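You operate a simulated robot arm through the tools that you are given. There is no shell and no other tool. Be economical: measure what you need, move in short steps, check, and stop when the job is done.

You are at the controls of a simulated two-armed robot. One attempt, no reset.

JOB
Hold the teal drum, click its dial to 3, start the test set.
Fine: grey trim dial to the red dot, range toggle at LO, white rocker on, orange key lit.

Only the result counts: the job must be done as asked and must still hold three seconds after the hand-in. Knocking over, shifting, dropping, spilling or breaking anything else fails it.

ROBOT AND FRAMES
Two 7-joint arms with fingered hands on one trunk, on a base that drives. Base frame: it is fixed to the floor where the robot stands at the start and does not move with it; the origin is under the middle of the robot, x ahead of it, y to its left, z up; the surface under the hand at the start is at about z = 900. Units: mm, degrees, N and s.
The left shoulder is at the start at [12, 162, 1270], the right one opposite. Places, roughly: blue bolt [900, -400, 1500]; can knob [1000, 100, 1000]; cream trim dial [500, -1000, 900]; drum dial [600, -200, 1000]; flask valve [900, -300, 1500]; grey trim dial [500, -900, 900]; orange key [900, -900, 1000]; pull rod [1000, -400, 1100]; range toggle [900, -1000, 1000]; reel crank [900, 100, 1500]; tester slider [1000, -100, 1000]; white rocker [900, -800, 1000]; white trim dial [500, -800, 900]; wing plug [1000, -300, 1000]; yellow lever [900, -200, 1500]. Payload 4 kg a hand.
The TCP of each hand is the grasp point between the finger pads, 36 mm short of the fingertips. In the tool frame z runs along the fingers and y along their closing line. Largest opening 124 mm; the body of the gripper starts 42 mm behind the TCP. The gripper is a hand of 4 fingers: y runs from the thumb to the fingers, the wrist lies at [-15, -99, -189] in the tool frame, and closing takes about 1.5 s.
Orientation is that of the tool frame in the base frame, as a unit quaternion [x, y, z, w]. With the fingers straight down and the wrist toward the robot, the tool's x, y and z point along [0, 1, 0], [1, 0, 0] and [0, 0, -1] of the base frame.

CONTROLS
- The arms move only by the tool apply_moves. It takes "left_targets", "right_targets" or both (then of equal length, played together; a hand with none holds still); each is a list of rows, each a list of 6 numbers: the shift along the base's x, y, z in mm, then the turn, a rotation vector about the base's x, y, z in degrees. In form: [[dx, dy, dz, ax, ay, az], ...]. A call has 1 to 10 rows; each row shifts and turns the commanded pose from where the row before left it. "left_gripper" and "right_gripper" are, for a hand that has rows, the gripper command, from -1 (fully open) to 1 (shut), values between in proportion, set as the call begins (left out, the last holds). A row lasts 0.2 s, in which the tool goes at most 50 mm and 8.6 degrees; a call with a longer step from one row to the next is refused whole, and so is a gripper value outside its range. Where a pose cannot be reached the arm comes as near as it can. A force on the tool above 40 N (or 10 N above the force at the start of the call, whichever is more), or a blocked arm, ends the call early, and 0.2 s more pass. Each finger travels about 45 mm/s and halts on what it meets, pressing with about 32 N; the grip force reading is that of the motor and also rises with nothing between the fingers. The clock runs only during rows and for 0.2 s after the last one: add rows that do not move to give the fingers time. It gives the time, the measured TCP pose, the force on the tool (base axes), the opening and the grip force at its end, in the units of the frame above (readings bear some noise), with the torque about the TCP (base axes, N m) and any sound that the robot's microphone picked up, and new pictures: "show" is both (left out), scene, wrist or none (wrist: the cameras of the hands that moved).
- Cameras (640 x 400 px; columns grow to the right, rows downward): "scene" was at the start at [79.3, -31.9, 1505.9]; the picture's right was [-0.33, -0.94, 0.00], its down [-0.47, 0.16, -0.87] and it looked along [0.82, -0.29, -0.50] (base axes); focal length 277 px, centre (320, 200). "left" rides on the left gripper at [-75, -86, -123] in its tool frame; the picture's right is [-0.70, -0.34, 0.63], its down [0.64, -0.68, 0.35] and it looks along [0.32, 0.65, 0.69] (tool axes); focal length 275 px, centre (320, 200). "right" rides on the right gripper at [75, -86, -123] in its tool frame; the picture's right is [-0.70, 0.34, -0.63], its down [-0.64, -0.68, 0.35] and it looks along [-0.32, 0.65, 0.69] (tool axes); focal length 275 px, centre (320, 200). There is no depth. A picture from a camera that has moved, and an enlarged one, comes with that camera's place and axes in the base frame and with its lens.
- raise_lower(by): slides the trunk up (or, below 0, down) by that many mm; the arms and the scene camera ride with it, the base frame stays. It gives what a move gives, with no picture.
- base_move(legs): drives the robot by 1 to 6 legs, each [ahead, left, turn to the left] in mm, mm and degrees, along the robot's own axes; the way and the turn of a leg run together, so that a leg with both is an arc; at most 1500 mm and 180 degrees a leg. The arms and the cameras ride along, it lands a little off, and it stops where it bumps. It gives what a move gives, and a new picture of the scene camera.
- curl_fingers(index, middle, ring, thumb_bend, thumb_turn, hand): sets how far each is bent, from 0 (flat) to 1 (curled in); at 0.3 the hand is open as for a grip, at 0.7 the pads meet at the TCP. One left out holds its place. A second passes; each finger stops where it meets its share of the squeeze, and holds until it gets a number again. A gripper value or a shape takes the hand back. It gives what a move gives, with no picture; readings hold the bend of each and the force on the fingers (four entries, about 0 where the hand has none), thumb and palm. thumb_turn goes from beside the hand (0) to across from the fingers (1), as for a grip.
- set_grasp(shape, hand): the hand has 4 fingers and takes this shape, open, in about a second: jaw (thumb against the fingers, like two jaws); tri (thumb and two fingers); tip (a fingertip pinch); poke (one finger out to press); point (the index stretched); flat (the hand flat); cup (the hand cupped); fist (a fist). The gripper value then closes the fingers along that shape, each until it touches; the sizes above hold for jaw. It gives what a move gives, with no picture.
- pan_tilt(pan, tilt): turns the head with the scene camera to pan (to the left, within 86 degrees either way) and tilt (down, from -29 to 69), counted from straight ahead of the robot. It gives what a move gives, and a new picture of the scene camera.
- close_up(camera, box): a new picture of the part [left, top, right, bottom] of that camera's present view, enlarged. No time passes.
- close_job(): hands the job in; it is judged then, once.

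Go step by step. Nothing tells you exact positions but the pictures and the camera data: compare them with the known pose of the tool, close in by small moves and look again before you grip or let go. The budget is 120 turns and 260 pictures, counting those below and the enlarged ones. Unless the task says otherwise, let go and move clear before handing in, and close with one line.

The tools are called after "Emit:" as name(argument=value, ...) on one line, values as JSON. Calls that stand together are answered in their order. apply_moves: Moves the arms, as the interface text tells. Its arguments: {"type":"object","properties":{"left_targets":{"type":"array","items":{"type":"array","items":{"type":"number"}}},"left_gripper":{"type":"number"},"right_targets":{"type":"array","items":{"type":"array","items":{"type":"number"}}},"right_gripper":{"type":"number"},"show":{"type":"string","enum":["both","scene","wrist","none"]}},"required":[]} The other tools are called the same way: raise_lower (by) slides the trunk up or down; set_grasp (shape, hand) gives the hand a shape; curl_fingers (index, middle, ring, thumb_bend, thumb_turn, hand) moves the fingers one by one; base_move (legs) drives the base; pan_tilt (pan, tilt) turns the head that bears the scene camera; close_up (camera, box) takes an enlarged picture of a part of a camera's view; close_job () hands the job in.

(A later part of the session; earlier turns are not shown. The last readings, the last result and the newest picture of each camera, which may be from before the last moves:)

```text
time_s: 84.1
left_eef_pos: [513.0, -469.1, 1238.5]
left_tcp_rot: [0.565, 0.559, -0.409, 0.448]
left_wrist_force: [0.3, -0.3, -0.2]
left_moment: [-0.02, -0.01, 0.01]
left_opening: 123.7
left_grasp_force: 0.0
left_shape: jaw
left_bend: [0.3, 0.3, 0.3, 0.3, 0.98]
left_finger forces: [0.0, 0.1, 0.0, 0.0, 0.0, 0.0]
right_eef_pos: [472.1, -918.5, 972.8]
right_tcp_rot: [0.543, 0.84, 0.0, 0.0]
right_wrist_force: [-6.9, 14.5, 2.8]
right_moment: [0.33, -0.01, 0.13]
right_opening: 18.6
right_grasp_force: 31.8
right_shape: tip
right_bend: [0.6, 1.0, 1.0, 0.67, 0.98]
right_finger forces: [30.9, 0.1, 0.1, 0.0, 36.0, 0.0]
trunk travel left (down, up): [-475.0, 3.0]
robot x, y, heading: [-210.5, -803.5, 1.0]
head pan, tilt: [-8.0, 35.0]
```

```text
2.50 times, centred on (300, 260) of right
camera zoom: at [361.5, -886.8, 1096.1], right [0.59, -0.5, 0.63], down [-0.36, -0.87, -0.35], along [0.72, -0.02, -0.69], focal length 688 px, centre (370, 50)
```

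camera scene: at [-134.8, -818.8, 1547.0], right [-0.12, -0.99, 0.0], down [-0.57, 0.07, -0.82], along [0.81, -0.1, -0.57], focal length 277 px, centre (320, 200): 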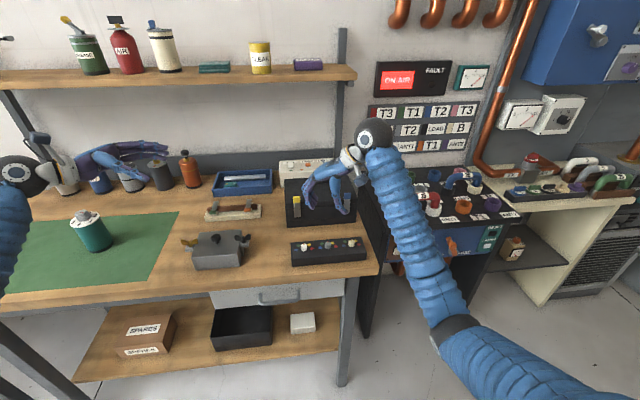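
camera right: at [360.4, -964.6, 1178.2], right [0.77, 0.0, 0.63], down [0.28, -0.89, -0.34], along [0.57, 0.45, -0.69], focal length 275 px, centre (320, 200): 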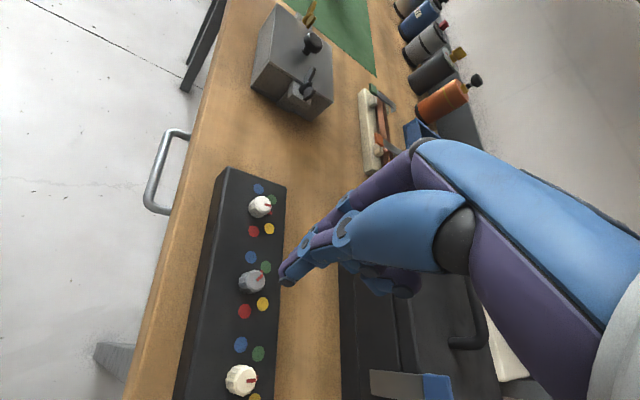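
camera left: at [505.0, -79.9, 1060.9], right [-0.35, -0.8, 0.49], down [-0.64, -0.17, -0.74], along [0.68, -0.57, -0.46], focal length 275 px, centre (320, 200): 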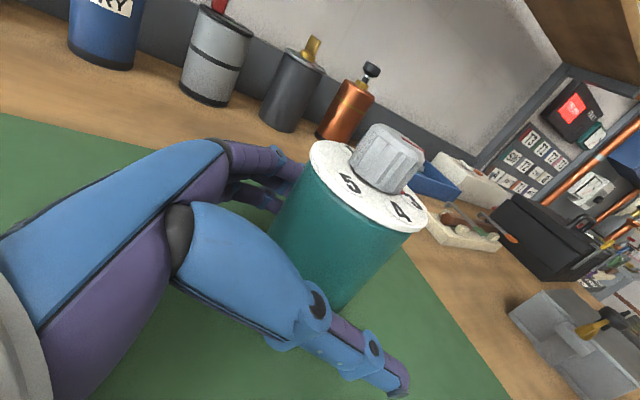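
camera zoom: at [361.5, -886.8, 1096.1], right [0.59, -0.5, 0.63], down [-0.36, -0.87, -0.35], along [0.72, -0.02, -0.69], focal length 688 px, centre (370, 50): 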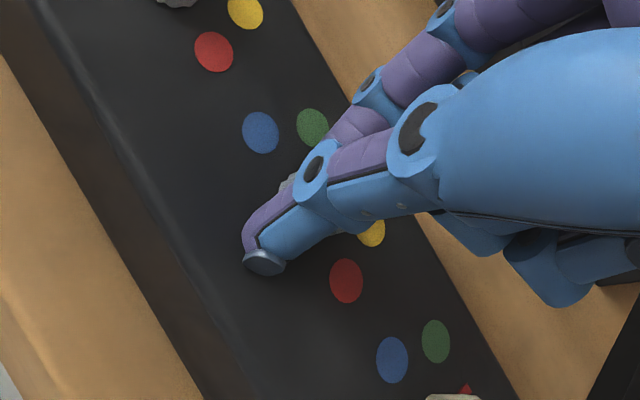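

The pointer is hidden by the fingers. I turn 24° more, then open and lift to read the dial.

Emit:
apply_moves(right_targets=[[0, 0, 0, 0, 0, -8], [0, 0, 0, 0, 0, -8], [0, 0, 0, 0, 0, -8], [0, 0, 0, 0, 0, 0]], show="none")

Emit:
apply_moves(right_targets=[[0, 0, 0, 0, 0, 0], [0, 0, 0, 0, 0, 0], [0, 0, 0, 0, 0, 0], [0, 0, 0, 0, 0, 0], [0, 0, 15, 0, 0, 0], [0, 0, 20, 0, 0, 0], [0, 0, 25, 0, 0, 0], [0, 0, 25, 0, 0, 0], [0, 0, 0, 0, 0, 0]], right_gripper=0.3, show="none")

Emit:
close_up(camera="right", box=[180, 200, 340, 320])

Emit:
close_up(camera="scene", box=[290, 215, 370, 265])

```text
time_s: 85.1
left_eef_pos: [513.0, -468.9, 1236.8]
left_tcp_rot: [0.564, 0.559, -0.409, 0.449]
left_wrist_force: [-0.6, -0.1, 0.7]
left_moment: [0.0, 0.01, 0.01]
left_opening: 123.6
left_grasp_force: 0.2
left_shape: jaw
left_bend: [0.3, 0.3, 0.3, 0.3, 0.98]
left_finger forces: [0.0, 0.0, 0.0, 0.0, 0.0, 0.0]
right_eef_pos: [471.5, -919.6, 973.1]
right_tcp_rot: [0.706, 0.708, 0.0, 0.0]
right_wrist_force: [-0.3, 19.2, 5.1]
right_moment: [0.38, -0.11, 0.12]
right_opening: 18.0
right_grasp_force: 31.7
right_shape: tip
right_bend: [0.6, 1.0, 1.0, 0.67, 0.96]
right_finger forces: [29.6, 0.0, 0.0, 0.1, 39.3, 0.0]
trunk travel left (down, up): [-475.0, 3.0]
robot x, y, heading: [-211.7, -806.1, 1.0]
head pan, tilt: [-8.0, 35.0]
```

```text
time_s: 87.1
left_eef_pos: [514.7, -469.7, 1239.0]
left_tcp_rot: [0.565, 0.56, -0.409, 0.447]
left_wrist_force: [-0.2, 0.0, 0.4]
left_moment: [-0.05, -0.01, 0.0]
left_opening: 123.6
left_grasp_force: 0.0
left_shape: jaw
left_bend: [0.3, 0.3, 0.3, 0.3, 0.98]
left_finger forces: [0.0, 0.0, 0.0, 0.0, 0.1, 0.0]
right_eef_pos: [473.4, -919.6, 1057.9]
right_tcp_rot: [0.706, 0.708, 0.0, 0.0]
right_wrist_force: [-0.3, -0.3, 0.8]
right_moment: [-0.02, 0.0, -0.03]
right_opening: 41.9
right_grasp_force: 0.0
right_shape: tip
right_bend: [0.5, 0.98, 0.99, 0.61, 1.0]
right_finger forces: [0.1, 0.1, 0.0, 0.0, 0.0, 0.1]
trunk travel left (down, up): [-475.0, 3.0]
robot x, y, heading: [-217.4, -808.8, 0.7]
head pan, tilt: [-8.0, 35.0]
```

```text
3.33 times, centred on (260, 260) of right
camera zoom: at [386.1, -845.9, 1180.9], right [0.34, -0.69, 0.63], down [-0.68, -0.65, -0.34], along [0.65, -0.31, -0.69], focal length 918 px, centre (520, 0)
```

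zoom: 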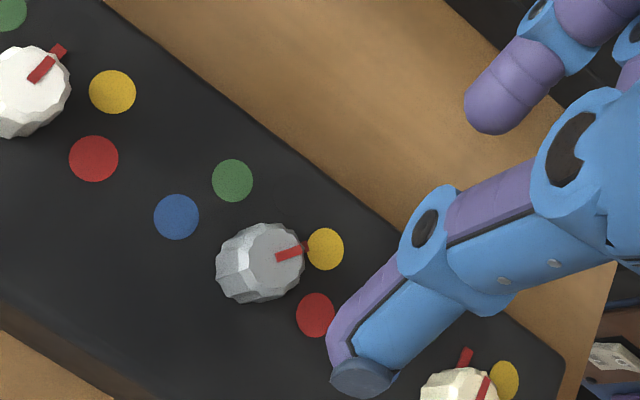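

```text
8.00 times, centred on (330, 240) of scene
camera zoom: at [-135.4, -820.1, 1546.9], right [-0.12, -0.99, 0.0], down [-0.57, 0.07, -0.82], along [0.81, -0.1, -0.57], focal length 2215 px, centre (240, -120)
```

zoom: 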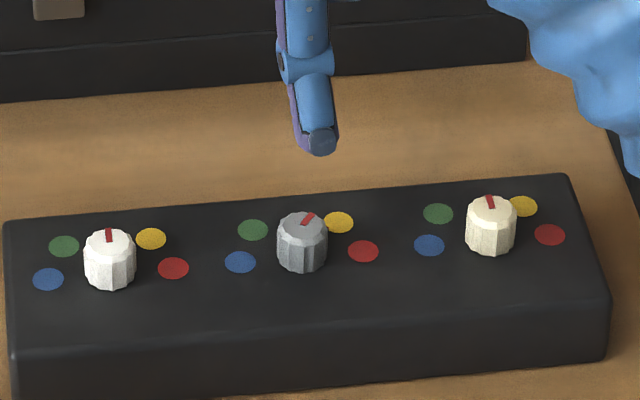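

The dial stands near yellow at about -36°. I swing the hand back to +54°, which puts the grip square to the nib, and grip again for the last 54°.

Emit:
apply_moves(right_targets=[[-1, 0, 0, 0, 0, 8], [0, 0, 0, 0, 0, 8], [0, 0, 0, 0, 0, 8], [0, 0, 0, 0, 0, 8], [0, 0, -15, 0, 0, 8], [0, 0, -20, 0, 0, 8], [0, 0, -20, 0, 0, 6], [0, 0, -15, 0, 0, 0], [0, 0, -12, 0, 0, 0], [0, 0, 0, 0, 0, 0]], right_gripper=0.4, show="none")

Emit:
apply_moves(right_targets=[[0, 0, 0, 0, 0, 0], [0, 0, 0, 0, 0, 0], [0, 0, 0, 0, 0, 0], [0, 0, 0, 0, 0, 0], [0, 0, 0, 0, 0, 0]], right_gripper=1, show="none")

Emit:
close_up(camera="scene", box=[290, 215, 370, 265])

```text
time_s: 89.3
left_eef_pos: [514.0, -469.9, 1237.7]
left_tcp_rot: [0.564, 0.559, -0.41, 0.448]
left_wrist_force: [1.3, -0.4, 0.4]
left_moment: [-0.02, -0.03, 0.0]
left_opening: 123.9
left_grasp_force: 0.1
left_shape: jaw
left_bend: [0.3, 0.3, 0.3, 0.3, 0.98]
left_finger forces: [0.1, 0.0, 0.1, 0.1, 0.0, 0.1]
right_eef_pos: [472.8, -919.3, 974.9]
right_tcp_rot: [0.307, 0.952, 0.0, 0.001]
right_wrist_force: [-0.1, 0.4, -0.7]
right_moment: [0.02, -0.03, -0.01]
right_opening: 37.3
right_grasp_force: 0.1
right_shape: tip
right_bend: [0.52, 0.98, 0.99, 0.62, 1.0]
right_finger forces: [0.0, 0.0, 0.0, 0.1, 0.1, 0.0]
trunk travel left (down, up): [-475.0, 3.0]
robot x, y, heading: [-216.0, -807.8, 0.9]
head pan, tilt: [-8.0, 35.0]
```

```text
time_s: 90.5
left_eef_pos: [514.2, -470.0, 1238.9]
left_tcp_rot: [0.565, 0.559, -0.409, 0.448]
left_wrist_force: [-0.3, -0.1, 0.6]
left_moment: [-0.03, 0.0, -0.01]
left_opening: 123.7
left_grasp_force: 0.0
left_shape: jaw
left_bend: [0.3, 0.3, 0.3, 0.3, 0.98]
left_finger forces: [0.1, 0.0, 0.1, 0.0, 0.1, 0.0]
right_eef_pos: [469.5, -920.2, 975.6]
right_tcp_rot: [0.308, 0.951, -0.001, 0.001]
right_wrist_force: [-3.8, -1.1, -0.1]
right_moment: [0.0, 0.05, 0.01]
right_opening: 16.2
right_grasp_force: 32.1
right_shape: tip
right_bend: [0.61, 1.0, 1.0, 0.67, 1.0]
right_finger forces: [27.5, 0.1, 0.0, 0.1, 30.8, 0.0]
trunk travel left (down, up): [-475.0, 3.0]
robot x, y, heading: [-213.7, -803.9, 1.0]
head pan, tilt: [-8.0, 35.0]
```

```text
8.00 times, centred on (330, 240) of scene
camera zoom: at [-135.7, -820.0, 1547.0], right [-0.12, -0.99, 0.0], down [-0.57, 0.07, -0.82], along [0.81, -0.1, -0.57], focal length 2215 px, centre (240, -120)
```

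zoom: 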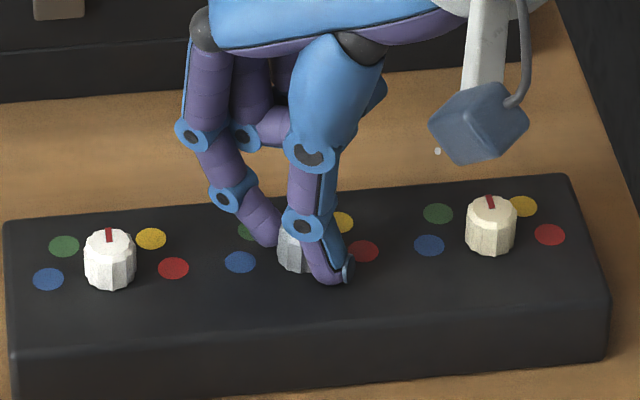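

Firm, balanced grip. I turn 54° clockwise, release and read the dial.

Emit:
apply_moves(right_targets=[[0, 0, 0, 0, 0, -8], [0, 0, 0, 0, 0, -8], [0, 0, 0, 0, 0, -8], [0, 0, 0, 0, 0, -8], [0, 0, 0, 0, 0, -8], [0, 0, 0, 0, 0, -8], [0, 0, 0, 0, 0, -6], [0, 0, 0, 0, 0, 0]], show="none")

Emit:
apply_moves(right_targets=[[0, 0, 0, 0, 0, 0], [0, 0, 0, 0, 0, 0], [0, 0, 0, 0, 0, 0], [0, 0, 0, 0, 0, 0], [0, 0, 15, 0, 0, 0], [0, 0, 20, 0, 0, 0], [0, 0, 25, 0, 0, 0], [0, 0, 25, 0, 0, 0], [0, 0, 0, 0, 0, 0]], right_gripper=0.3, show="none")

Emit:
close_up(camera="right", box=[180, 200, 340, 320])

Emit:
close_up(camera="scene", box=[290, 215, 370, 265])

```text
time_s: 92.3
left_eef_pos: [513.2, -468.0, 1238.1]
left_tcp_rot: [0.565, 0.56, -0.409, 0.448]
left_wrist_force: [0.2, 0.4, -0.9]
left_moment: [-0.02, -0.01, 0.02]
left_opening: 123.6
left_grasp_force: 0.0
left_shape: jaw
left_bend: [0.3, 0.3, 0.3, 0.3, 0.98]
left_finger forces: [0.0, 0.0, 0.1, 0.0, 0.0, 0.0]
right_eef_pos: [470.7, -919.3, 975.2]
right_tcp_rot: [0.706, 0.708, 0.0, 0.001]
right_wrist_force: [-6.3, 18.8, -0.5]
right_moment: [0.49, 0.04, 0.26]
right_opening: 16.5
right_grasp_force: 31.7
right_shape: tip
right_bend: [0.61, 1.0, 1.0, 0.67, 0.99]
right_finger forces: [31.6, 0.0, 0.0, 0.0, 36.3, 0.0]
trunk travel left (down, up): [-475.0, 3.0]
robot x, y, heading: [-213.3, -807.6, 1.0]
head pan, tilt: [-8.0, 35.0]
```

```text
time_s: 94.3
left_eef_pos: [513.8, -469.5, 1239.1]
left_tcp_rot: [0.564, 0.561, -0.409, 0.447]
left_wrist_force: [0.0, 0.4, 0.2]
left_moment: [-0.05, -0.01, 0.0]
left_opening: 123.7
left_grasp_force: 0.0
left_shape: jaw
left_bend: [0.3, 0.3, 0.3, 0.3, 0.98]
left_finger forces: [0.0, 0.0, 0.0, 0.0, 0.0, 0.0]
right_eef_pos: [471.5, -921.9, 1062.0]
right_tcp_rot: [0.706, 0.709, 0.0, 0.001]
right_wrist_force: [-0.3, 0.3, 0.1]
right_moment: [0.0, -0.01, 0.0]
right_opening: 42.5
right_grasp_force: 0.1
right_shape: tip
right_bend: [0.5, 0.98, 0.99, 0.61, 1.0]
right_finger forces: [0.0, 0.0, 0.1, 0.0, 0.0, 0.0]
trunk travel left (down, up): [-475.0, 3.0]
robot x, y, heading: [-215.6, -809.8, 0.9]
head pan, tilt: [-8.0, 35.0]
```

```text
3.33 times, centred on (260, 260) of right
camera zoom: at [385.0, -848.9, 1185.4], right [0.34, -0.69, 0.63], down [-0.68, -0.65, -0.34], along [0.65, -0.31, -0.69], focal length 918 px, centre (520, 0)
```

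zoom: 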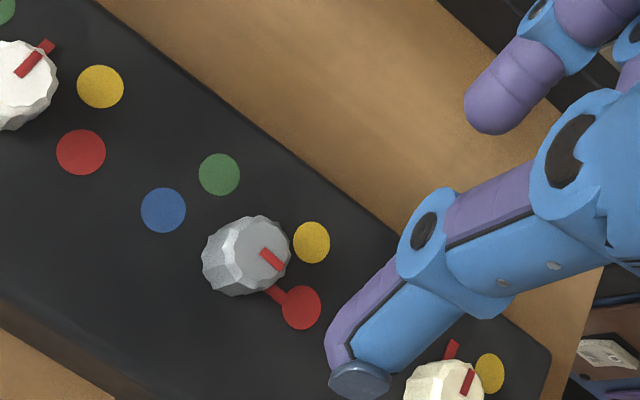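

```text
8.00 times, centred on (330, 240) of scene
camera zoom: at [-135.4, -820.1, 1546.9], right [-0.12, -0.99, 0.0], down [-0.57, 0.07, -0.82], along [0.81, -0.1, -0.57], focal length 2215 px, centre (240, -120)
```

zoom: 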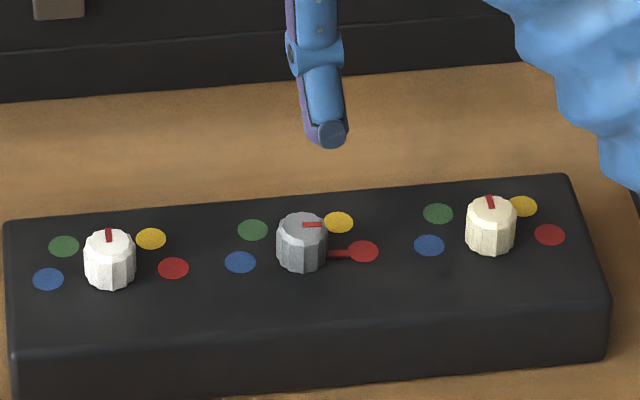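

The nib lies on the red dot. Next I raise the right hand, draw the left back and drive forward to reach the test set.

Emit:
apply_moves(right_targets=[[0, 0, 40, 0, 0, 0], [0, 0, 45, 0, 0, 0], [0, 0, 45, 0, 0, 0], [10, 0, 40, 0, 0, 0], [10, 0, 0, 0, 0, 0], [0, 0, 0, 0, 0, 0]], left_targets=[[-25, 0, 0, 0, 0, 0], [-25, 0, 0, 0, 0, 0], [-25, 0, 0, 0, 0, 0], [-25, 0, 0, 0, 0, 0], [-25, 0, 0, 0, 0, 0], [0, 0, 0, 0, 0, 0]], right_gripper=1, show="none")

Emit:
base_move(legs=[[235, 0, -1]])

Emit:
set_grasp(hand="right", shape="poke")

Emit:
close_up(camera="right", box=[0, 0, 640, 400])

```text
time_s: 95.7
left_eef_pos: [386.3, -466.0, 1237.9]
left_tcp_rot: [0.565, 0.56, -0.409, 0.448]
left_wrist_force: [0.2, -0.2, 0.0]
left_moment: [0.0, -0.03, 0.0]
left_opening: 124.2
left_grasp_force: 0.2
left_shape: jaw
left_bend: [0.3, 0.3, 0.3, 0.3, 0.98]
left_finger forces: [0.0, 0.0, 0.0, 0.0, 0.0, 0.0]
right_eef_pos: [492.4, -921.8, 1229.6]
right_tcp_rot: [0.706, 0.709, -0.001, 0.0]
right_wrist_force: [0.5, 0.2, 0.4]
right_moment: [0.03, 0.01, 0.0]
right_opening: 0.1
right_grasp_force: 32.0
right_shape: tip
right_bend: [0.7, 1.0, 1.0, 0.71, 1.0]
right_finger forces: [0.0, 0.1, 0.0, 0.1, 0.0, 0.0]
trunk travel left (down, up): [-475.0, 3.0]
robot x, y, heading: [-210.2, -811.0, 0.6]
head pan, tilt: [-8.0, 35.0]
```

```text
time_s: 97.5
left_eef_pos: [628.6, -476.6, 1237.4]
left_tcp_rot: [0.571, 0.554, -0.414, 0.444]
left_wrist_force: [0.0, 0.0, 0.1]
left_moment: [0.01, 0.0, -0.02]
left_opening: 123.6
left_grasp_force: 0.0
left_shape: jaw
left_bend: [0.3, 0.3, 0.3, 0.3, 0.98]
left_finger forces: [0.0, 0.0, 0.0, 0.0, 0.0, 0.0]
right_eef_pos: [724.8, -933.7, 1230.6]
right_tcp_rot: [0.713, 0.702, -0.001, 0.0]
right_wrist_force: [-1.0, -0.3, -0.7]
right_moment: [0.03, -0.01, -0.01]
right_opening: 0.0
right_grasp_force: 32.0
right_shape: tip
right_bend: [0.7, 1.0, 1.0, 0.71, 1.0]
right_finger forces: [0.1, 0.1, 0.1, 0.0, 0.0, 0.0]
trunk travel left (down, up): [-475.0, 3.0]
robot x, y, heading: [25.9, -803.2, 0.0]
head pan, tilt: [-8.0, 35.0]
camera scene: at [100.8, -819.7, 1546.9], right [-0.14, -0.99, 0.0], down [-0.57, 0.08, -0.82], along [0.81, -0.12, -0.57], focal length 277 px, centre (320, 200)
```

scene: 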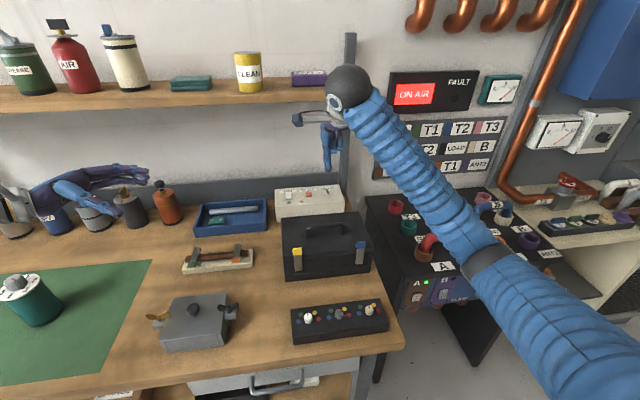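

```text
time_s: 98.4
left_eef_pos: [628.0, -476.9, 1237.2]
left_tcp_rot: [0.57, 0.554, -0.413, 0.445]
left_wrist_force: [-0.1, -0.3, 0.1]
left_moment: [-0.03, 0.0, -0.01]
left_opening: 123.7
left_grasp_force: 0.1
left_shape: jaw
left_bend: [0.3, 0.3, 0.3, 0.3, 0.98]
left_finger forces: [0.1, 0.1, 0.0, 0.0, 0.0, 0.0]
right_eef_pos: [724.2, -932.5, 1230.8]
right_tcp_rot: [0.713, 0.702, -0.001, 0.0]
right_wrist_force: [-1.2, -0.2, 0.0]
right_moment: [-0.01, 0.02, 0.01]
right_opening: 0.0
right_grasp_force: 0.1
right_shape: poke
right_bend: [0.7, 0.7, 0.99, 0.0, 1.0]
right_finger forces: [0.0, 0.1, 0.1, 0.0, 0.1, 0.0]
trunk travel left (down, up): [-475.0, 3.0]
robot x, y, heading: [19.0, -805.4, -0.3]
head pan, tilt: [-8.0, 35.0]
```

```text
1.00 times, centred on (320, 200) of right (not enlarged: the box is as wide or as high as the picture)
camera zoom: at [638.7, -858.0, 1354.0], right [0.33, -0.7, 0.63], down [-0.69, -0.63, -0.34], along [0.64, -0.33, -0.69], focal length 275 px, centre (320, 200)
```

zoom: 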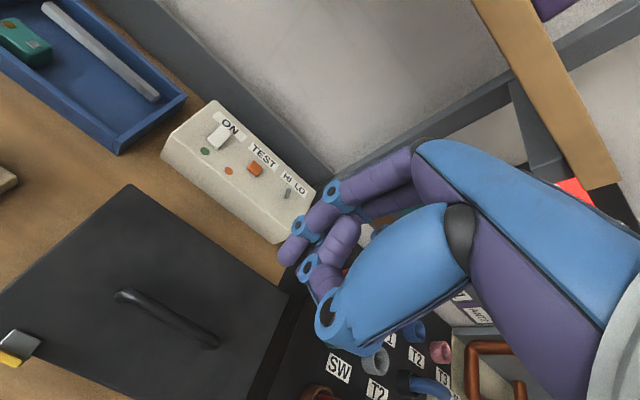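

A closed fingertip pinch makes a better poker, since its tip lies right under the grasp point, so I go back to it and study the controls.

Emit:
set_grasp(hand="right", shape="tip")

Emit:
apply_moves(right_targets=[[0, 0, 0, 0, 0, 1], [0, 0, 0, 0, 0, 0], [0, 0, 0, 0, 0, 0], [0, 0, 0, 0, 0, 0], [0, 0, 0, 0, 0, 0], [0, 0, 0, 0, 0, 0], [0, 0, 0, 0, 0, 0]], right_gripper=1, show="wrist")

Emit:
close_up(camera="right", box=[150, 90, 330, 250])

Emit:
close_up(camera="scene", box=[265, 170, 355, 230])

```text
time_s: 99.3
left_eef_pos: [627.9, -476.0, 1238.7]
left_tcp_rot: [0.57, 0.554, -0.414, 0.444]
left_wrist_force: [0.0, 0.1, 0.1]
left_moment: [0.03, 0.0, 0.03]
left_opening: 123.8
left_grasp_force: 0.0
left_shape: jaw
left_bend: [0.3, 0.3, 0.3, 0.3, 0.98]
left_finger forces: [0.0, 0.0, 0.0, 0.0, 0.0, 0.1]
right_eef_pos: [724.7, -932.4, 1230.5]
right_tcp_rot: [0.713, 0.702, -0.001, 0.001]
right_wrist_force: [0.2, 0.0, 0.4]
right_moment: [0.0, 0.01, 0.01]
right_opening: 123.9
right_grasp_force: 0.1
right_shape: tip
right_bend: [0.31, 0.98, 0.99, 0.3, 0.98]
right_finger forces: [0.0, 0.0, 0.0, 0.0, 0.0, 0.1]
trunk travel left (down, up): [-475.0, 3.0]
robot x, y, heading: [25.0, -807.7, -0.2]
head pan, tilt: [-8.0, 35.0]
```

```text
time_s: 100.9
left_eef_pos: [630.0, -476.8, 1237.5]
left_tcp_rot: [0.57, 0.554, -0.414, 0.444]
left_wrist_force: [0.2, -0.2, -0.2]
left_moment: [-0.03, 0.03, 0.03]
left_opening: 123.7
left_grasp_force: 0.0
left_shape: jaw
left_bend: [0.3, 0.3, 0.3, 0.3, 0.98]
left_finger forces: [0.0, 0.0, 0.0, 0.1, 0.0, 0.0]
right_eef_pos: [724.5, -933.1, 1230.5]
right_tcp_rot: [0.706, 0.708, 0.0, 0.001]
right_wrist_force: [0.2, -0.2, 0.1]
right_moment: [0.01, -0.02, -0.02]
right_opening: 0.0
right_grasp_force: 0.1
right_shape: tip
right_bend: [0.7, 0.98, 0.99, 0.7, 1.0]
right_finger forces: [0.1, 0.0, 0.1, 0.0, 0.0, 0.1]
trunk travel left (down, up): [-475.0, 3.0]
robot x, y, heading: [18.4, -807.4, -0.1]
head pan, tilt: [-8.0, 35.0]
camera right: at [637.9, -859.4, 1353.8], right [0.34, -0.69, 0.63], down [-0.68, -0.65, -0.34], along [0.65, -0.32, -0.69], focal length 275 px, centre (320, 200)
```

right: 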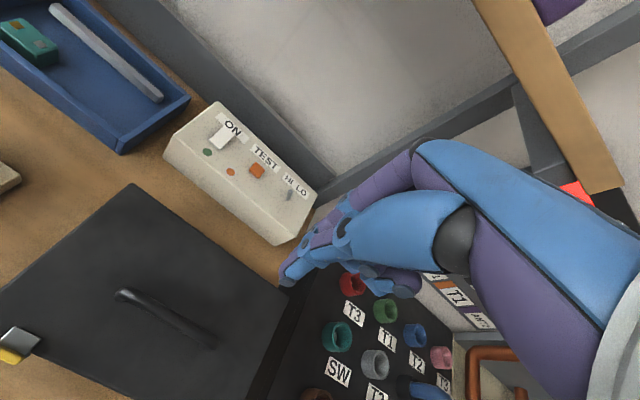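

```text
2.50 times, centred on (240, 170) of right
camera zoom: at [637.9, -859.4, 1353.8], right [0.34, -0.69, 0.63], down [-0.68, -0.65, -0.34], along [0.65, -0.32, -0.69], focal length 688 px, centre (520, 275)
```

zoom: 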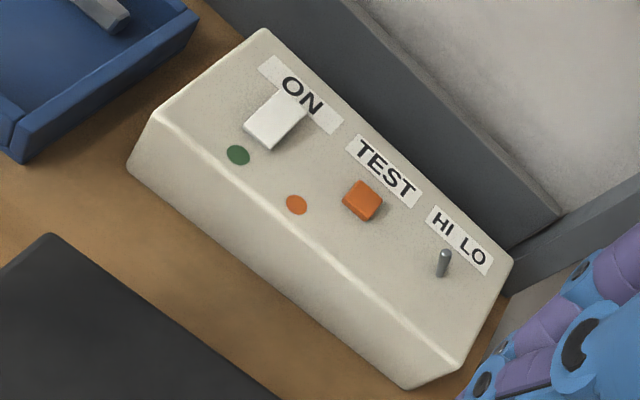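

```text
6.67 times, centred on (310, 200) of scene
camera zoom: at [99.8, -819.7, 1547.0], right [-0.14, -0.99, 0.0], down [-0.57, 0.08, -0.82], along [0.81, -0.12, -0.57], focal length 1846 px, centre (387, 200)
```

zoom: 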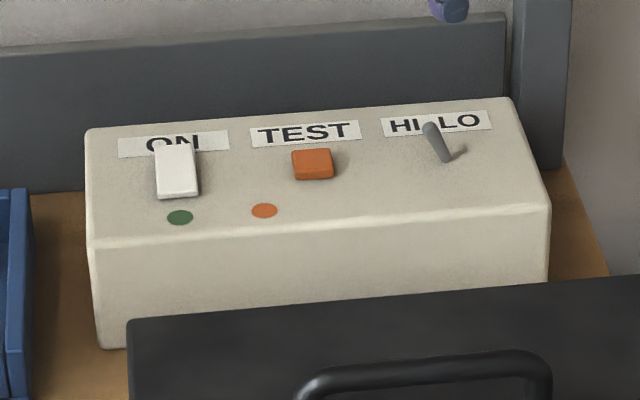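

Toggle base is at about [946, -974] leaning to HI (+y), the key at [938, -900, 985], the rocker's raised far end at [959, -826]. I tilt the closed pinch 15° forward and bring it over the gap between key and toggle.

Emit:
apply_moves(right_targets=[[0, 0, -30, 0, -7.5, 0], [0, 0, -30, 0, -7.5, 0], [0, 0, -30, 0, 0, 0], [0, 0, -30, 0, 0, 0], [35, -1, 0, 0, 0, 0], [35, -1, 0, 0, 0, 0], [35, -1, 0, 0, 0, 0], [35, -1, 0, 0, 0, 0], [35, -1, 0, 0, 0, 0], [30, 0, 0, 0, 0, 0]], show="both")

Emit:
close_up(camera="scene", box=[265, 130, 375, 230])

```text
time_s: 103.1
left_eef_pos: [629.2, -477.2, 1237.0]
left_tcp_rot: [0.57, 0.553, -0.414, 0.444]
left_wrist_force: [0.0, 0.6, -0.6]
left_moment: [0.02, 0.04, 0.01]
left_opening: 123.8
left_grasp_force: 0.1
left_shape: jaw
left_bend: [0.3, 0.3, 0.3, 0.3, 0.98]
left_finger forces: [0.0, 0.1, 0.0, 0.1, 0.1, 0.0]
right_eef_pos: [932.7, -939.7, 1109.5]
right_tcp_rot: [0.701, 0.702, 0.091, 0.092]
right_wrist_force: [0.4, 0.4, -0.4]
right_moment: [-0.04, 0.0, 0.0]
right_opening: 0.2
right_grasp_force: 31.6
right_shape: tip
right_bend: [0.7, 1.0, 1.0, 0.71, 1.0]
right_finger forces: [0.1, 0.1, 0.0, 0.0, 0.1, 0.0]
trunk travel left (down, up): [-475.0, 3.0]
robot x, y, heading: [23.2, -806.5, -0.2]
head pan, tilt: [-8.0, 35.0]
camera scene: at [100.6, -819.1, 1546.9], right [-0.14, -0.99, 0.0], down [-0.57, 0.08, -0.82], along [0.81, -0.12, -0.57], focal length 277 px, centre (320, 200)
camera right: at [816.4, -865.1, 1207.9], right [0.16, -0.69, 0.7], down [-0.57, -0.65, -0.51], along [0.81, -0.32, -0.5], focal length 275 px, centre (320, 200)
```

scene: 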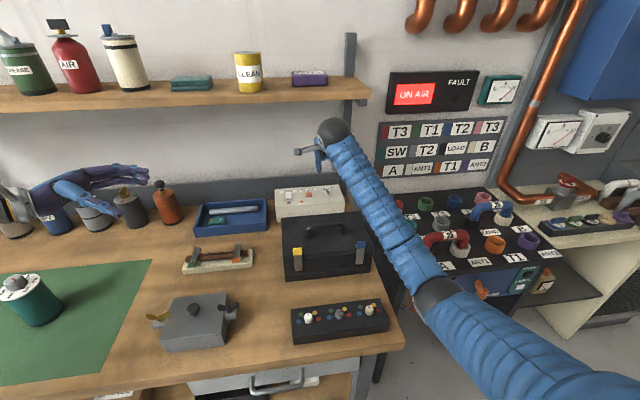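
right: 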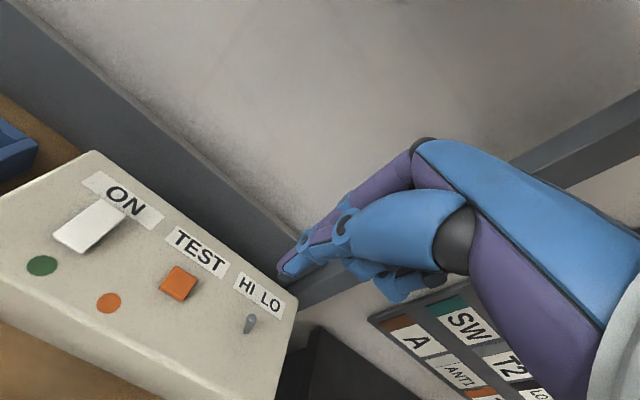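

```text
4.00 times, centred on (320, 180) of scene
camera zoom: at [100.6, -819.1, 1546.9], right [-0.14, -0.99, 0.0], down [-0.57, 0.08, -0.82], along [0.81, -0.12, -0.57], focal length 1108 px, centre (320, 280)
```

zoom: 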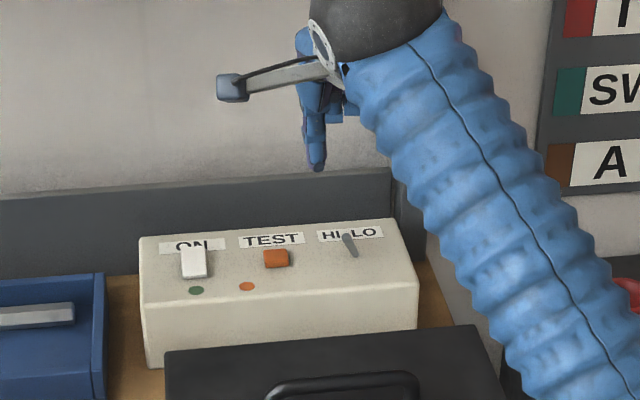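

The tip is over the gap. I lower to just above the box top and check.

Emit:
apply_moves(right_targets=[[0, 1, -25, 0, 0, 0], [0, 1, -25, 0, 0, 0], [0, 0, -15, 0, 0, 0], [0, 0, -10, 0, 0, 0], [0, 0, 0, 0, 0, 0]], show="wrist")

Emit:
close_up(camera="right", box=[130, 200, 350, 380])

Emit:
close_up(camera="scene", box=[265, 150, 365, 220])

```text
time_s: 104.3
left_eef_pos: [621.3, -479.1, 1244.5]
left_tcp_rot: [0.572, 0.553, -0.411, 0.445]
left_wrist_force: [0.1, 0.6, 0.8]
left_moment: [0.01, -0.03, -0.01]
left_opening: 123.6
left_grasp_force: 0.0
left_shape: jaw
left_bend: [0.3, 0.3, 0.3, 0.3, 0.98]
left_finger forces: [0.0, 0.0, 0.0, 0.0, 0.1, 0.1]
right_eef_pos: [925.3, -941.1, 1051.4]
right_tcp_rot: [0.701, 0.699, 0.098, 0.098]
right_wrist_force: [-0.1, 0.4, -0.5]
right_moment: [0.02, -0.01, 0.02]
right_opening: 0.2
right_grasp_force: 32.5
right_shape: tip
right_bend: [0.7, 1.0, 1.0, 0.71, 1.0]
right_finger forces: [0.1, 0.1, 0.0, 0.0, 0.0, 0.1]
trunk travel left (down, up): [-475.0, 3.0]
robot x, y, heading: [18.3, -806.6, -0.2]
head pan, tilt: [-8.0, 35.0]
camera right: at [808.0, -866.9, 1145.5], right [0.15, -0.7, 0.7], down [-0.56, -0.64, -0.52], along [0.81, -0.32, -0.49], focal length 275 px, centre (320, 200)
```

right: 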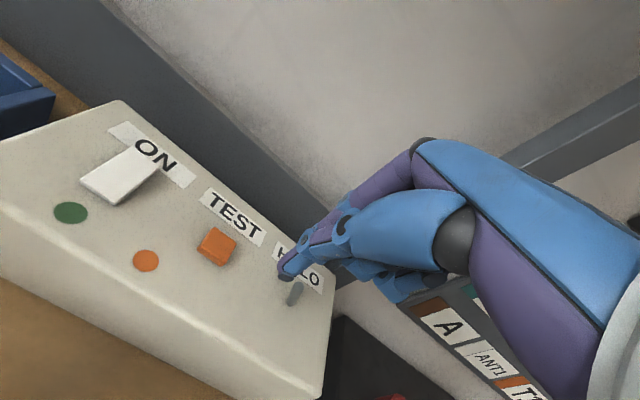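

```text
2.22 times, centred on (240, 290) of right
camera zoom: at [808.0, -866.9, 1145.5], right [0.15, -0.7, 0.7], down [-0.56, -0.64, -0.52], along [0.81, -0.32, -0.49], focal length 612 px, centre (498, 0)
```

zoom: 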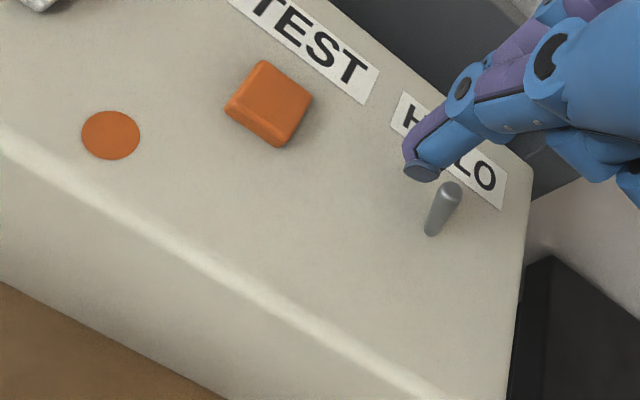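

```text
5.71 times, centred on (315, 185) of scene
camera zoom: at [88.9, -821.6, 1548.2], right [-0.14, -0.99, 0.0], down [-0.56, 0.08, -0.82], along [0.81, -0.12, -0.57], focal length 1582 px, centre (349, 286)
```

zoom: 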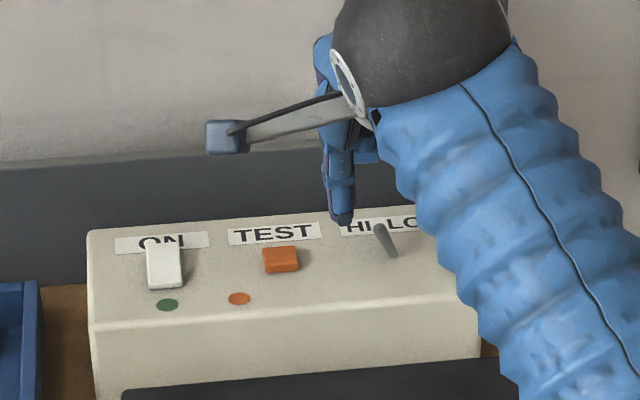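

The reading shows the robot rocking back slightly, so some part of the right arm is touching something. I look along the arm.

Emit:
pan_tilt(pan=-40, tilt=45)

Emit:
close_up(camera="left", box=[0, 0, 640, 400])

```text
time_s: 105.2
left_eef_pos: [621.8, -480.3, 1243.6]
left_tcp_rot: [0.573, 0.553, -0.411, 0.445]
left_wrist_force: [-0.7, 0.6, 0.5]
left_moment: [-0.02, 0.0, 0.04]
left_opening: 123.6
left_grasp_force: 0.1
left_shape: jaw
left_bend: [0.3, 0.3, 0.3, 0.3, 0.98]
left_finger forces: [0.0, 0.0, 0.0, 0.0, 0.0, 0.1]
right_eef_pos: [925.0, -941.3, 1049.0]
right_tcp_rot: [0.701, 0.699, 0.098, 0.097]
right_wrist_force: [-0.9, 1.1, -0.9]
right_moment: [0.01, -0.02, -0.03]
right_opening: 0.0
right_grasp_force: 32.4
right_shape: tip
right_bend: [0.7, 1.0, 1.0, 0.71, 1.0]
right_finger forces: [0.1, 0.0, 0.1, 0.0, 0.0, 0.0]
trunk travel left (down, up): [-475.0, 3.0]
robot x, y, heading: [21.5, -806.2, -0.2]
head pan, tilt: [-40.0, 45.0]
camera scene: at [64.7, -864.0, 1532.5], right [-0.65, -0.76, -0.01], down [-0.54, 0.46, -0.71], along [0.55, -0.45, -0.7], focal length 277 px, centre (320, 200)
```

scene: 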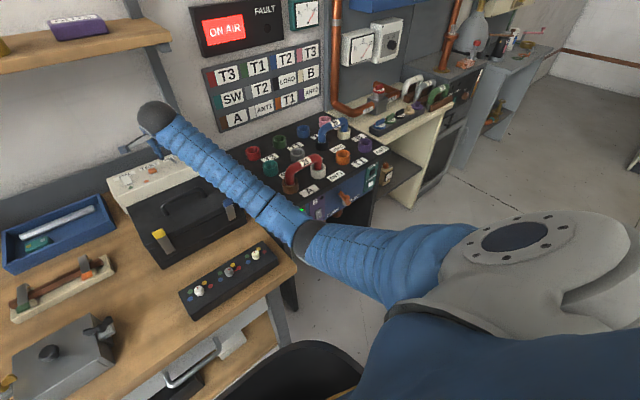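

```text
1.00 times, centred on (320, 200) of left (not enlarged: the box is as wide or as high as the picture)
camera zoom: at [528.5, -382.7, 1343.5], right [-0.36, -0.8, 0.48], down [-0.64, -0.17, -0.75], along [0.68, -0.58, -0.45], focal length 275 px, centre (320, 200)
```

zoom: 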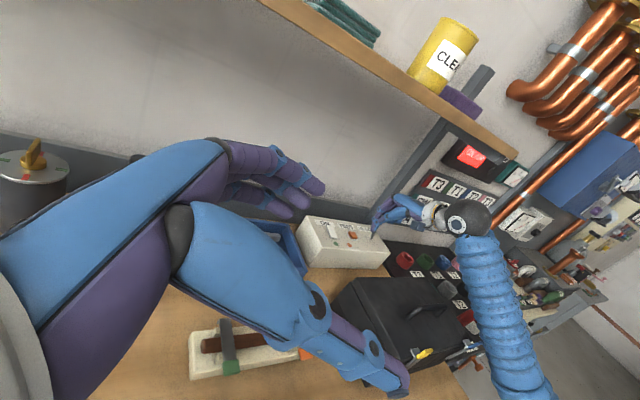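

I zoom the left-hand camera in on the right forearm to find the contact.

Emit:
close_up(camera="left", box=[360, 180, 600, 400])

Emit:
close_up(camera="scene", box=[120, 90, 360, 290])

```text
1.82 times, centred on (480, 290) of left
camera zoom: at [528.5, -382.7, 1343.5], right [-0.36, -0.8, 0.48], down [-0.64, -0.17, -0.75], along [0.68, -0.58, -0.45], focal length 500 px, centre (29, 36)
```

zoom: 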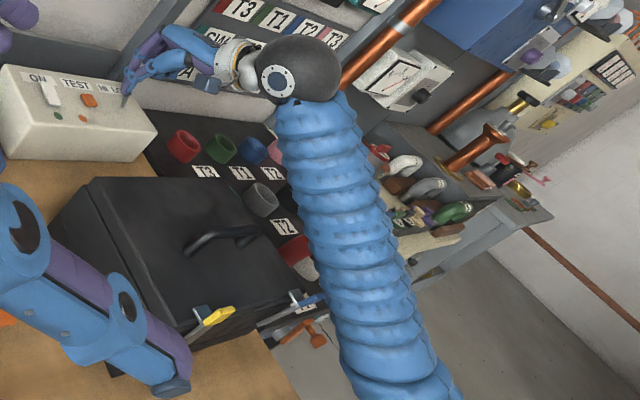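

```text
2.00 times, centred on (240, 190) of scene
camera zoom: at [64.7, -864.0, 1532.5], right [-0.65, -0.76, -0.01], down [-0.54, 0.46, -0.71], along [0.55, -0.45, -0.7], focal length 554 px, centre (480, 220)
```

zoom: 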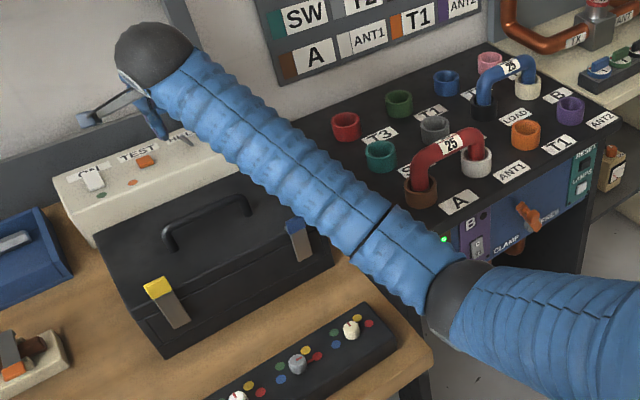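

The forearm lies low near the neighbouring panel's corner. I lift the hand, make it nearly upright again and back the robot 40 mm so the arm straightens and the elbow rises.

Emit:
apply_moves(right_targets=[[0, 0, 25, 0, 0, 0], [0, 0, 25, 0, 5, 0], [0, 0, 10, 0, 5, 0], [0, 0, 0, 0, 0, 0]], show="none")

Emit:
base_move(legs=[[-45, 0, 0]])

```text
time_s: 106.2
left_eef_pos: [627.6, -475.0, 1237.4]
left_tcp_rot: [0.57, 0.554, -0.413, 0.445]
left_wrist_force: [-0.7, -0.2, 0.4]
left_moment: [-0.01, 0.0, -0.02]
left_opening: 123.4
left_grasp_force: 0.1
left_shape: jaw
left_bend: [0.3, 0.3, 0.3, 0.3, 0.98]
left_finger forces: [0.0, 0.0, 0.0, 0.0, 0.0, 0.0]
right_eef_pos: [929.8, -933.7, 1096.9]
right_tcp_rot: [0.705, 0.708, 0.029, 0.032]
right_wrist_force: [0.0, -0.1, 0.3]
right_moment: [-0.01, 0.02, 0.02]
right_opening: 0.0
right_grasp_force: 32.1
right_shape: tip
right_bend: [0.7, 1.0, 1.0, 0.71, 1.0]
right_finger forces: [0.1, 0.0, 0.1, 0.0, 0.1, 0.0]
trunk travel left (down, up): [-475.0, 3.0]
robot x, y, heading: [20.8, -804.1, -0.3]
head pan, tilt: [-40.0, 45.0]
```

```text
time_s: 107.1
left_eef_pos: [583.7, -476.9, 1238.6]
left_tcp_rot: [0.571, 0.554, -0.413, 0.444]
left_wrist_force: [-0.2, 0.4, 0.1]
left_moment: [0.0, -0.02, -0.01]
left_opening: 123.8
left_grasp_force: 0.1
left_shape: jaw
left_bend: [0.3, 0.3, 0.3, 0.3, 0.98]
left_finger forces: [0.0, 0.1, 0.1, 0.0, 0.0, 0.0]
right_eef_pos: [885.4, -934.3, 1097.5]
right_tcp_rot: [0.706, 0.707, 0.031, 0.032]
right_wrist_force: [0.0, -0.2, 0.2]
right_moment: [0.01, 0.01, -0.02]
right_opening: 0.0
right_grasp_force: 32.1
right_shape: tip
right_bend: [0.7, 1.0, 1.0, 0.71, 1.0]
right_finger forces: [0.0, 0.0, 0.1, 0.0, 0.0, 0.1]
trunk travel left (down, up): [-475.0, 3.0]
robot x, y, heading: [-25.2, -808.2, -0.2]
head pan, tilt: [-40.0, 45.0]
camera scene: at [28.8, -859.9, 1532.1], right [-0.65, -0.76, 0.0], down [-0.54, 0.46, -0.71], along [0.54, -0.46, -0.71], focal length 277 px, centre (320, 200)
```

scene: 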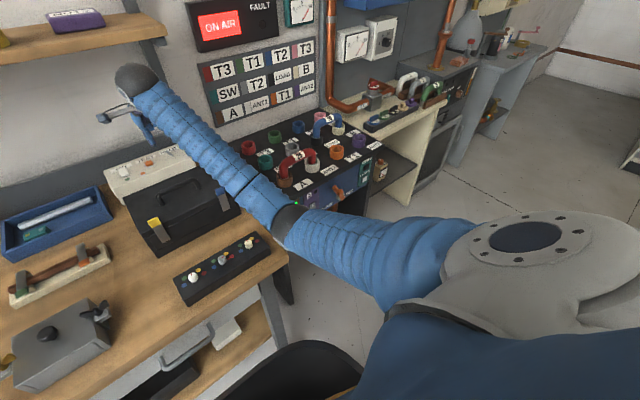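

The robot stands level again and nothing beside it was disturbed. I reach forward and down in two stages, watching for rocking.

Emit:
apply_moves(right_targets=[[28, -2, 0, 0, 0, 0], [27, -2, -10, 0, 0, 0], [0, 0, -20, 0, 0, 0], [0, 0, -20, 0, 0, 0], [0, 0, 0, 0, 0, 0]], show="none")

Emit:
pan_tilt(pan=-8, tilt=35)

Emit:
close_up(camera="right", box=[130, 160, 350, 340])

```text
time_s: 108.3
left_eef_pos: [583.6, -476.9, 1237.7]
left_tcp_rot: [0.57, 0.554, -0.413, 0.445]
left_wrist_force: [-0.9, 0.4, 0.3]
left_moment: [0.02, 0.02, 0.04]
left_opening: 123.7
left_grasp_force: 0.0
left_shape: jaw
left_bend: [0.3, 0.3, 0.3, 0.3, 0.98]
left_finger forces: [0.0, 0.1, 0.0, 0.0, 0.1, 0.0]
right_eef_pos: [939.5, -939.1, 1047.6]
right_tcp_rot: [0.706, 0.707, 0.031, 0.032]
right_wrist_force: [-0.5, 0.6, -0.3]
right_moment: [0.03, -0.01, 0.01]
right_opening: 0.0
right_grasp_force: 31.7
right_shape: tip
right_bend: [0.7, 1.0, 1.0, 0.71, 1.0]
right_finger forces: [0.1, 0.1, 0.0, 0.0, 0.0, 0.1]
trunk travel left (down, up): [-475.0, 3.0]
robot x, y, heading: [-23.2, -807.3, -0.3]
head pan, tilt: [-40.0, 45.0]
```

```text
time_s: 109.3
left_eef_pos: [585.1, -476.8, 1238.6]
left_tcp_rot: [0.57, 0.553, -0.413, 0.445]
left_wrist_force: [0.0, -0.3, -0.5]
left_moment: [0.01, -0.04, 0.02]
left_opening: 123.7
left_grasp_force: 0.1
left_shape: jaw
left_bend: [0.3, 0.3, 0.3, 0.3, 0.98]
left_finger forces: [0.0, 0.0, 0.1, 0.1, 0.0, 0.1]
right_eef_pos: [940.7, -937.9, 1046.8]
right_tcp_rot: [0.706, 0.707, 0.03, 0.031]
right_wrist_force: [-0.4, 1.0, 0.1]
right_moment: [0.01, 0.04, 0.0]
right_opening: 0.0
right_grasp_force: 31.7
right_shape: tip
right_bend: [0.7, 1.0, 1.0, 0.71, 1.0]
right_finger forces: [0.1, 0.1, 0.1, 0.0, 0.0, 0.0]
trunk travel left (down, up): [-475.0, 3.0]
robot x, y, heading: [-24.6, -805.2, -0.2]
head pan, tilt: [-8.0, 35.0]
camera scene: at [55.5, -819.6, 1546.9], right [-0.14, -0.99, 0.0], down [-0.57, 0.08, -0.82], along [0.81, -0.12, -0.57], focal length 277 px, centre (320, 200)
```

scene: 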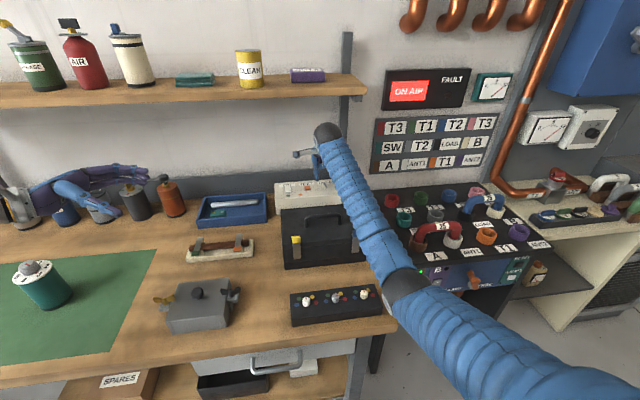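

```text
2.22 times, centred on (240, 250) of right
camera zoom: at [843.6, -864.6, 1162.6], right [0.28, -0.69, 0.66], down [-0.65, -0.65, -0.4], along [0.71, -0.32, -0.63], focal length 612 px, centre (498, 89)
```

zoom: 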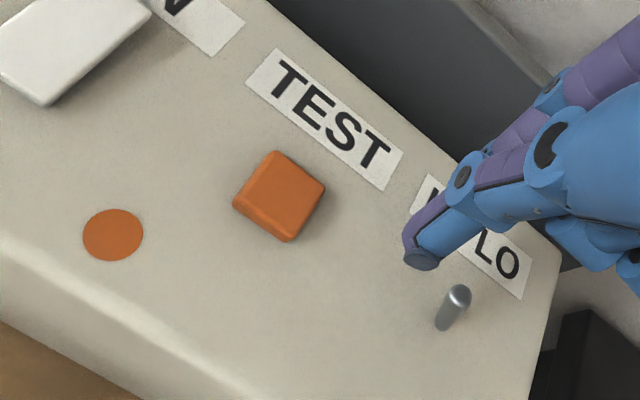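

Level and clear. I lower to lever height, then push the toggle toward LO (-y).

Emit:
apply_moves(right_targets=[[0, 1, -12, 0, 0, 0], [0, 0, -10, 0, 0, 0], [0, 0, 0, 0, 0, 0]], show="none")

Emit:
apply_moves(right_targets=[[0, -8, 0, 0, 0, 0], [0, -8, 0, 0, 0, 0], [0, -6, 0, 0, 0, 0], [0, -6, 0, 0, 0, 0], [0, -5, 0, 0, 0, 0], [0, 0, 0, 0, 0, 0]], show="none")

Emit:
close_up(camera="right", box=[130, 160, 350, 340])

Emit:
close_up(camera="scene", box=[265, 150, 365, 220])

```text
time_s: 110.1
left_eef_pos: [581.5, -475.5, 1239.9]
left_tcp_rot: [0.571, 0.553, -0.414, 0.444]
left_wrist_force: [-0.8, 0.4, 0.0]
left_moment: [0.02, 0.0, -0.01]
left_opening: 124.0
left_grasp_force: 0.0
left_shape: jaw
left_bend: [0.3, 0.3, 0.3, 0.3, 0.98]
left_finger forces: [0.0, 0.0, 0.0, 0.0, 0.0, 0.1]
right_eef_pos: [940.7, -936.7, 1031.1]
right_tcp_rot: [0.706, 0.707, 0.033, 0.034]
right_wrist_force: [1.1, 0.2, -0.4]
right_moment: [0.03, 0.0, -0.03]
right_opening: 0.0
right_grasp_force: 32.1
right_shape: tip
right_bend: [0.7, 1.0, 1.0, 0.71, 1.0]
right_finger forces: [0.0, 0.0, 0.0, 0.0, 0.0, 0.0]
trunk travel left (down, up): [-475.0, 3.0]
robot x, y, heading: [-21.7, -806.4, -0.3]
head pan, tilt: [-8.0, 35.0]
```

```text
time_s: 111.5
left_eef_pos: [583.8, -477.2, 1239.1]
left_tcp_rot: [0.57, 0.554, -0.414, 0.445]
left_wrist_force: [-0.1, -0.2, 0.7]
left_moment: [0.0, 0.01, 0.02]
left_opening: 123.8
left_grasp_force: 0.0
left_shape: jaw
left_bend: [0.3, 0.3, 0.3, 0.3, 0.98]
left_finger forces: [0.1, 0.0, 0.1, 0.1, 0.1, 0.0]
right_eef_pos: [941.1, -971.4, 1023.2]
right_tcp_rot: [0.706, 0.707, 0.03, 0.032]
right_wrist_force: [-0.3, -0.3, -0.7]
right_moment: [0.01, 0.0, 0.01]
right_opening: 0.0
right_grasp_force: 31.8
right_shape: tip
right_bend: [0.7, 1.0, 1.0, 0.71, 1.0]
right_finger forces: [0.0, 0.0, 0.0, 0.0, 0.1, 0.1]
trunk travel left (down, up): [-475.0, 3.0]
robot x, y, heading: [-18.5, -804.6, -0.0]
head pan, tilt: [-8.0, 35.0]
```

```text
2.22 times, centred on (240, 250) of right
camera zoom: at [843.4, -897.4, 1138.2], right [0.28, -0.69, 0.66], down [-0.65, -0.65, -0.4], along [0.71, -0.32, -0.63], focal length 612 px, centre (498, 89)
```

zoom: 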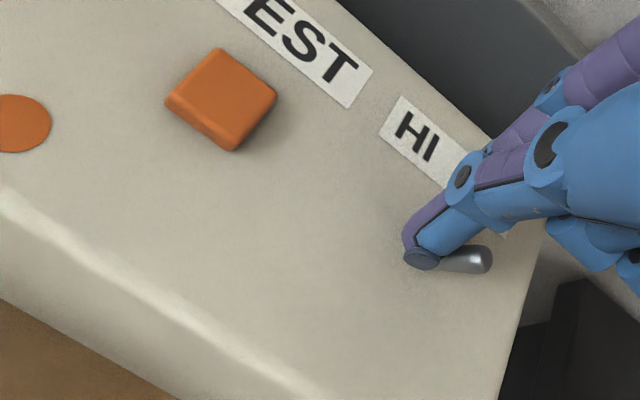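

```text
5.71 times, centred on (315, 185) of scene
camera zoom: at [55.8, -819.4, 1546.9], right [-0.14, -0.99, 0.0], down [-0.57, 0.08, -0.82], along [0.81, -0.12, -0.57], focal length 1582 px, centre (349, 286)
```

zoom: 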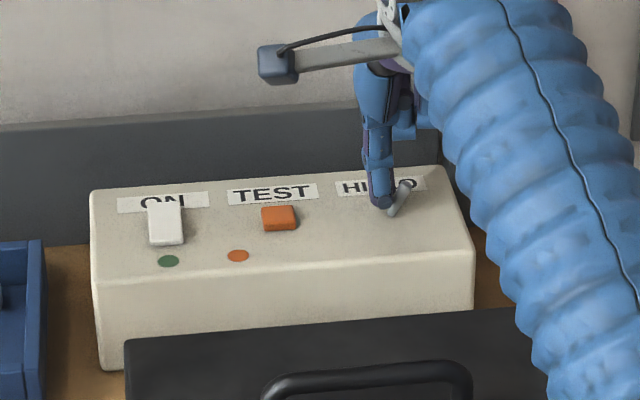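

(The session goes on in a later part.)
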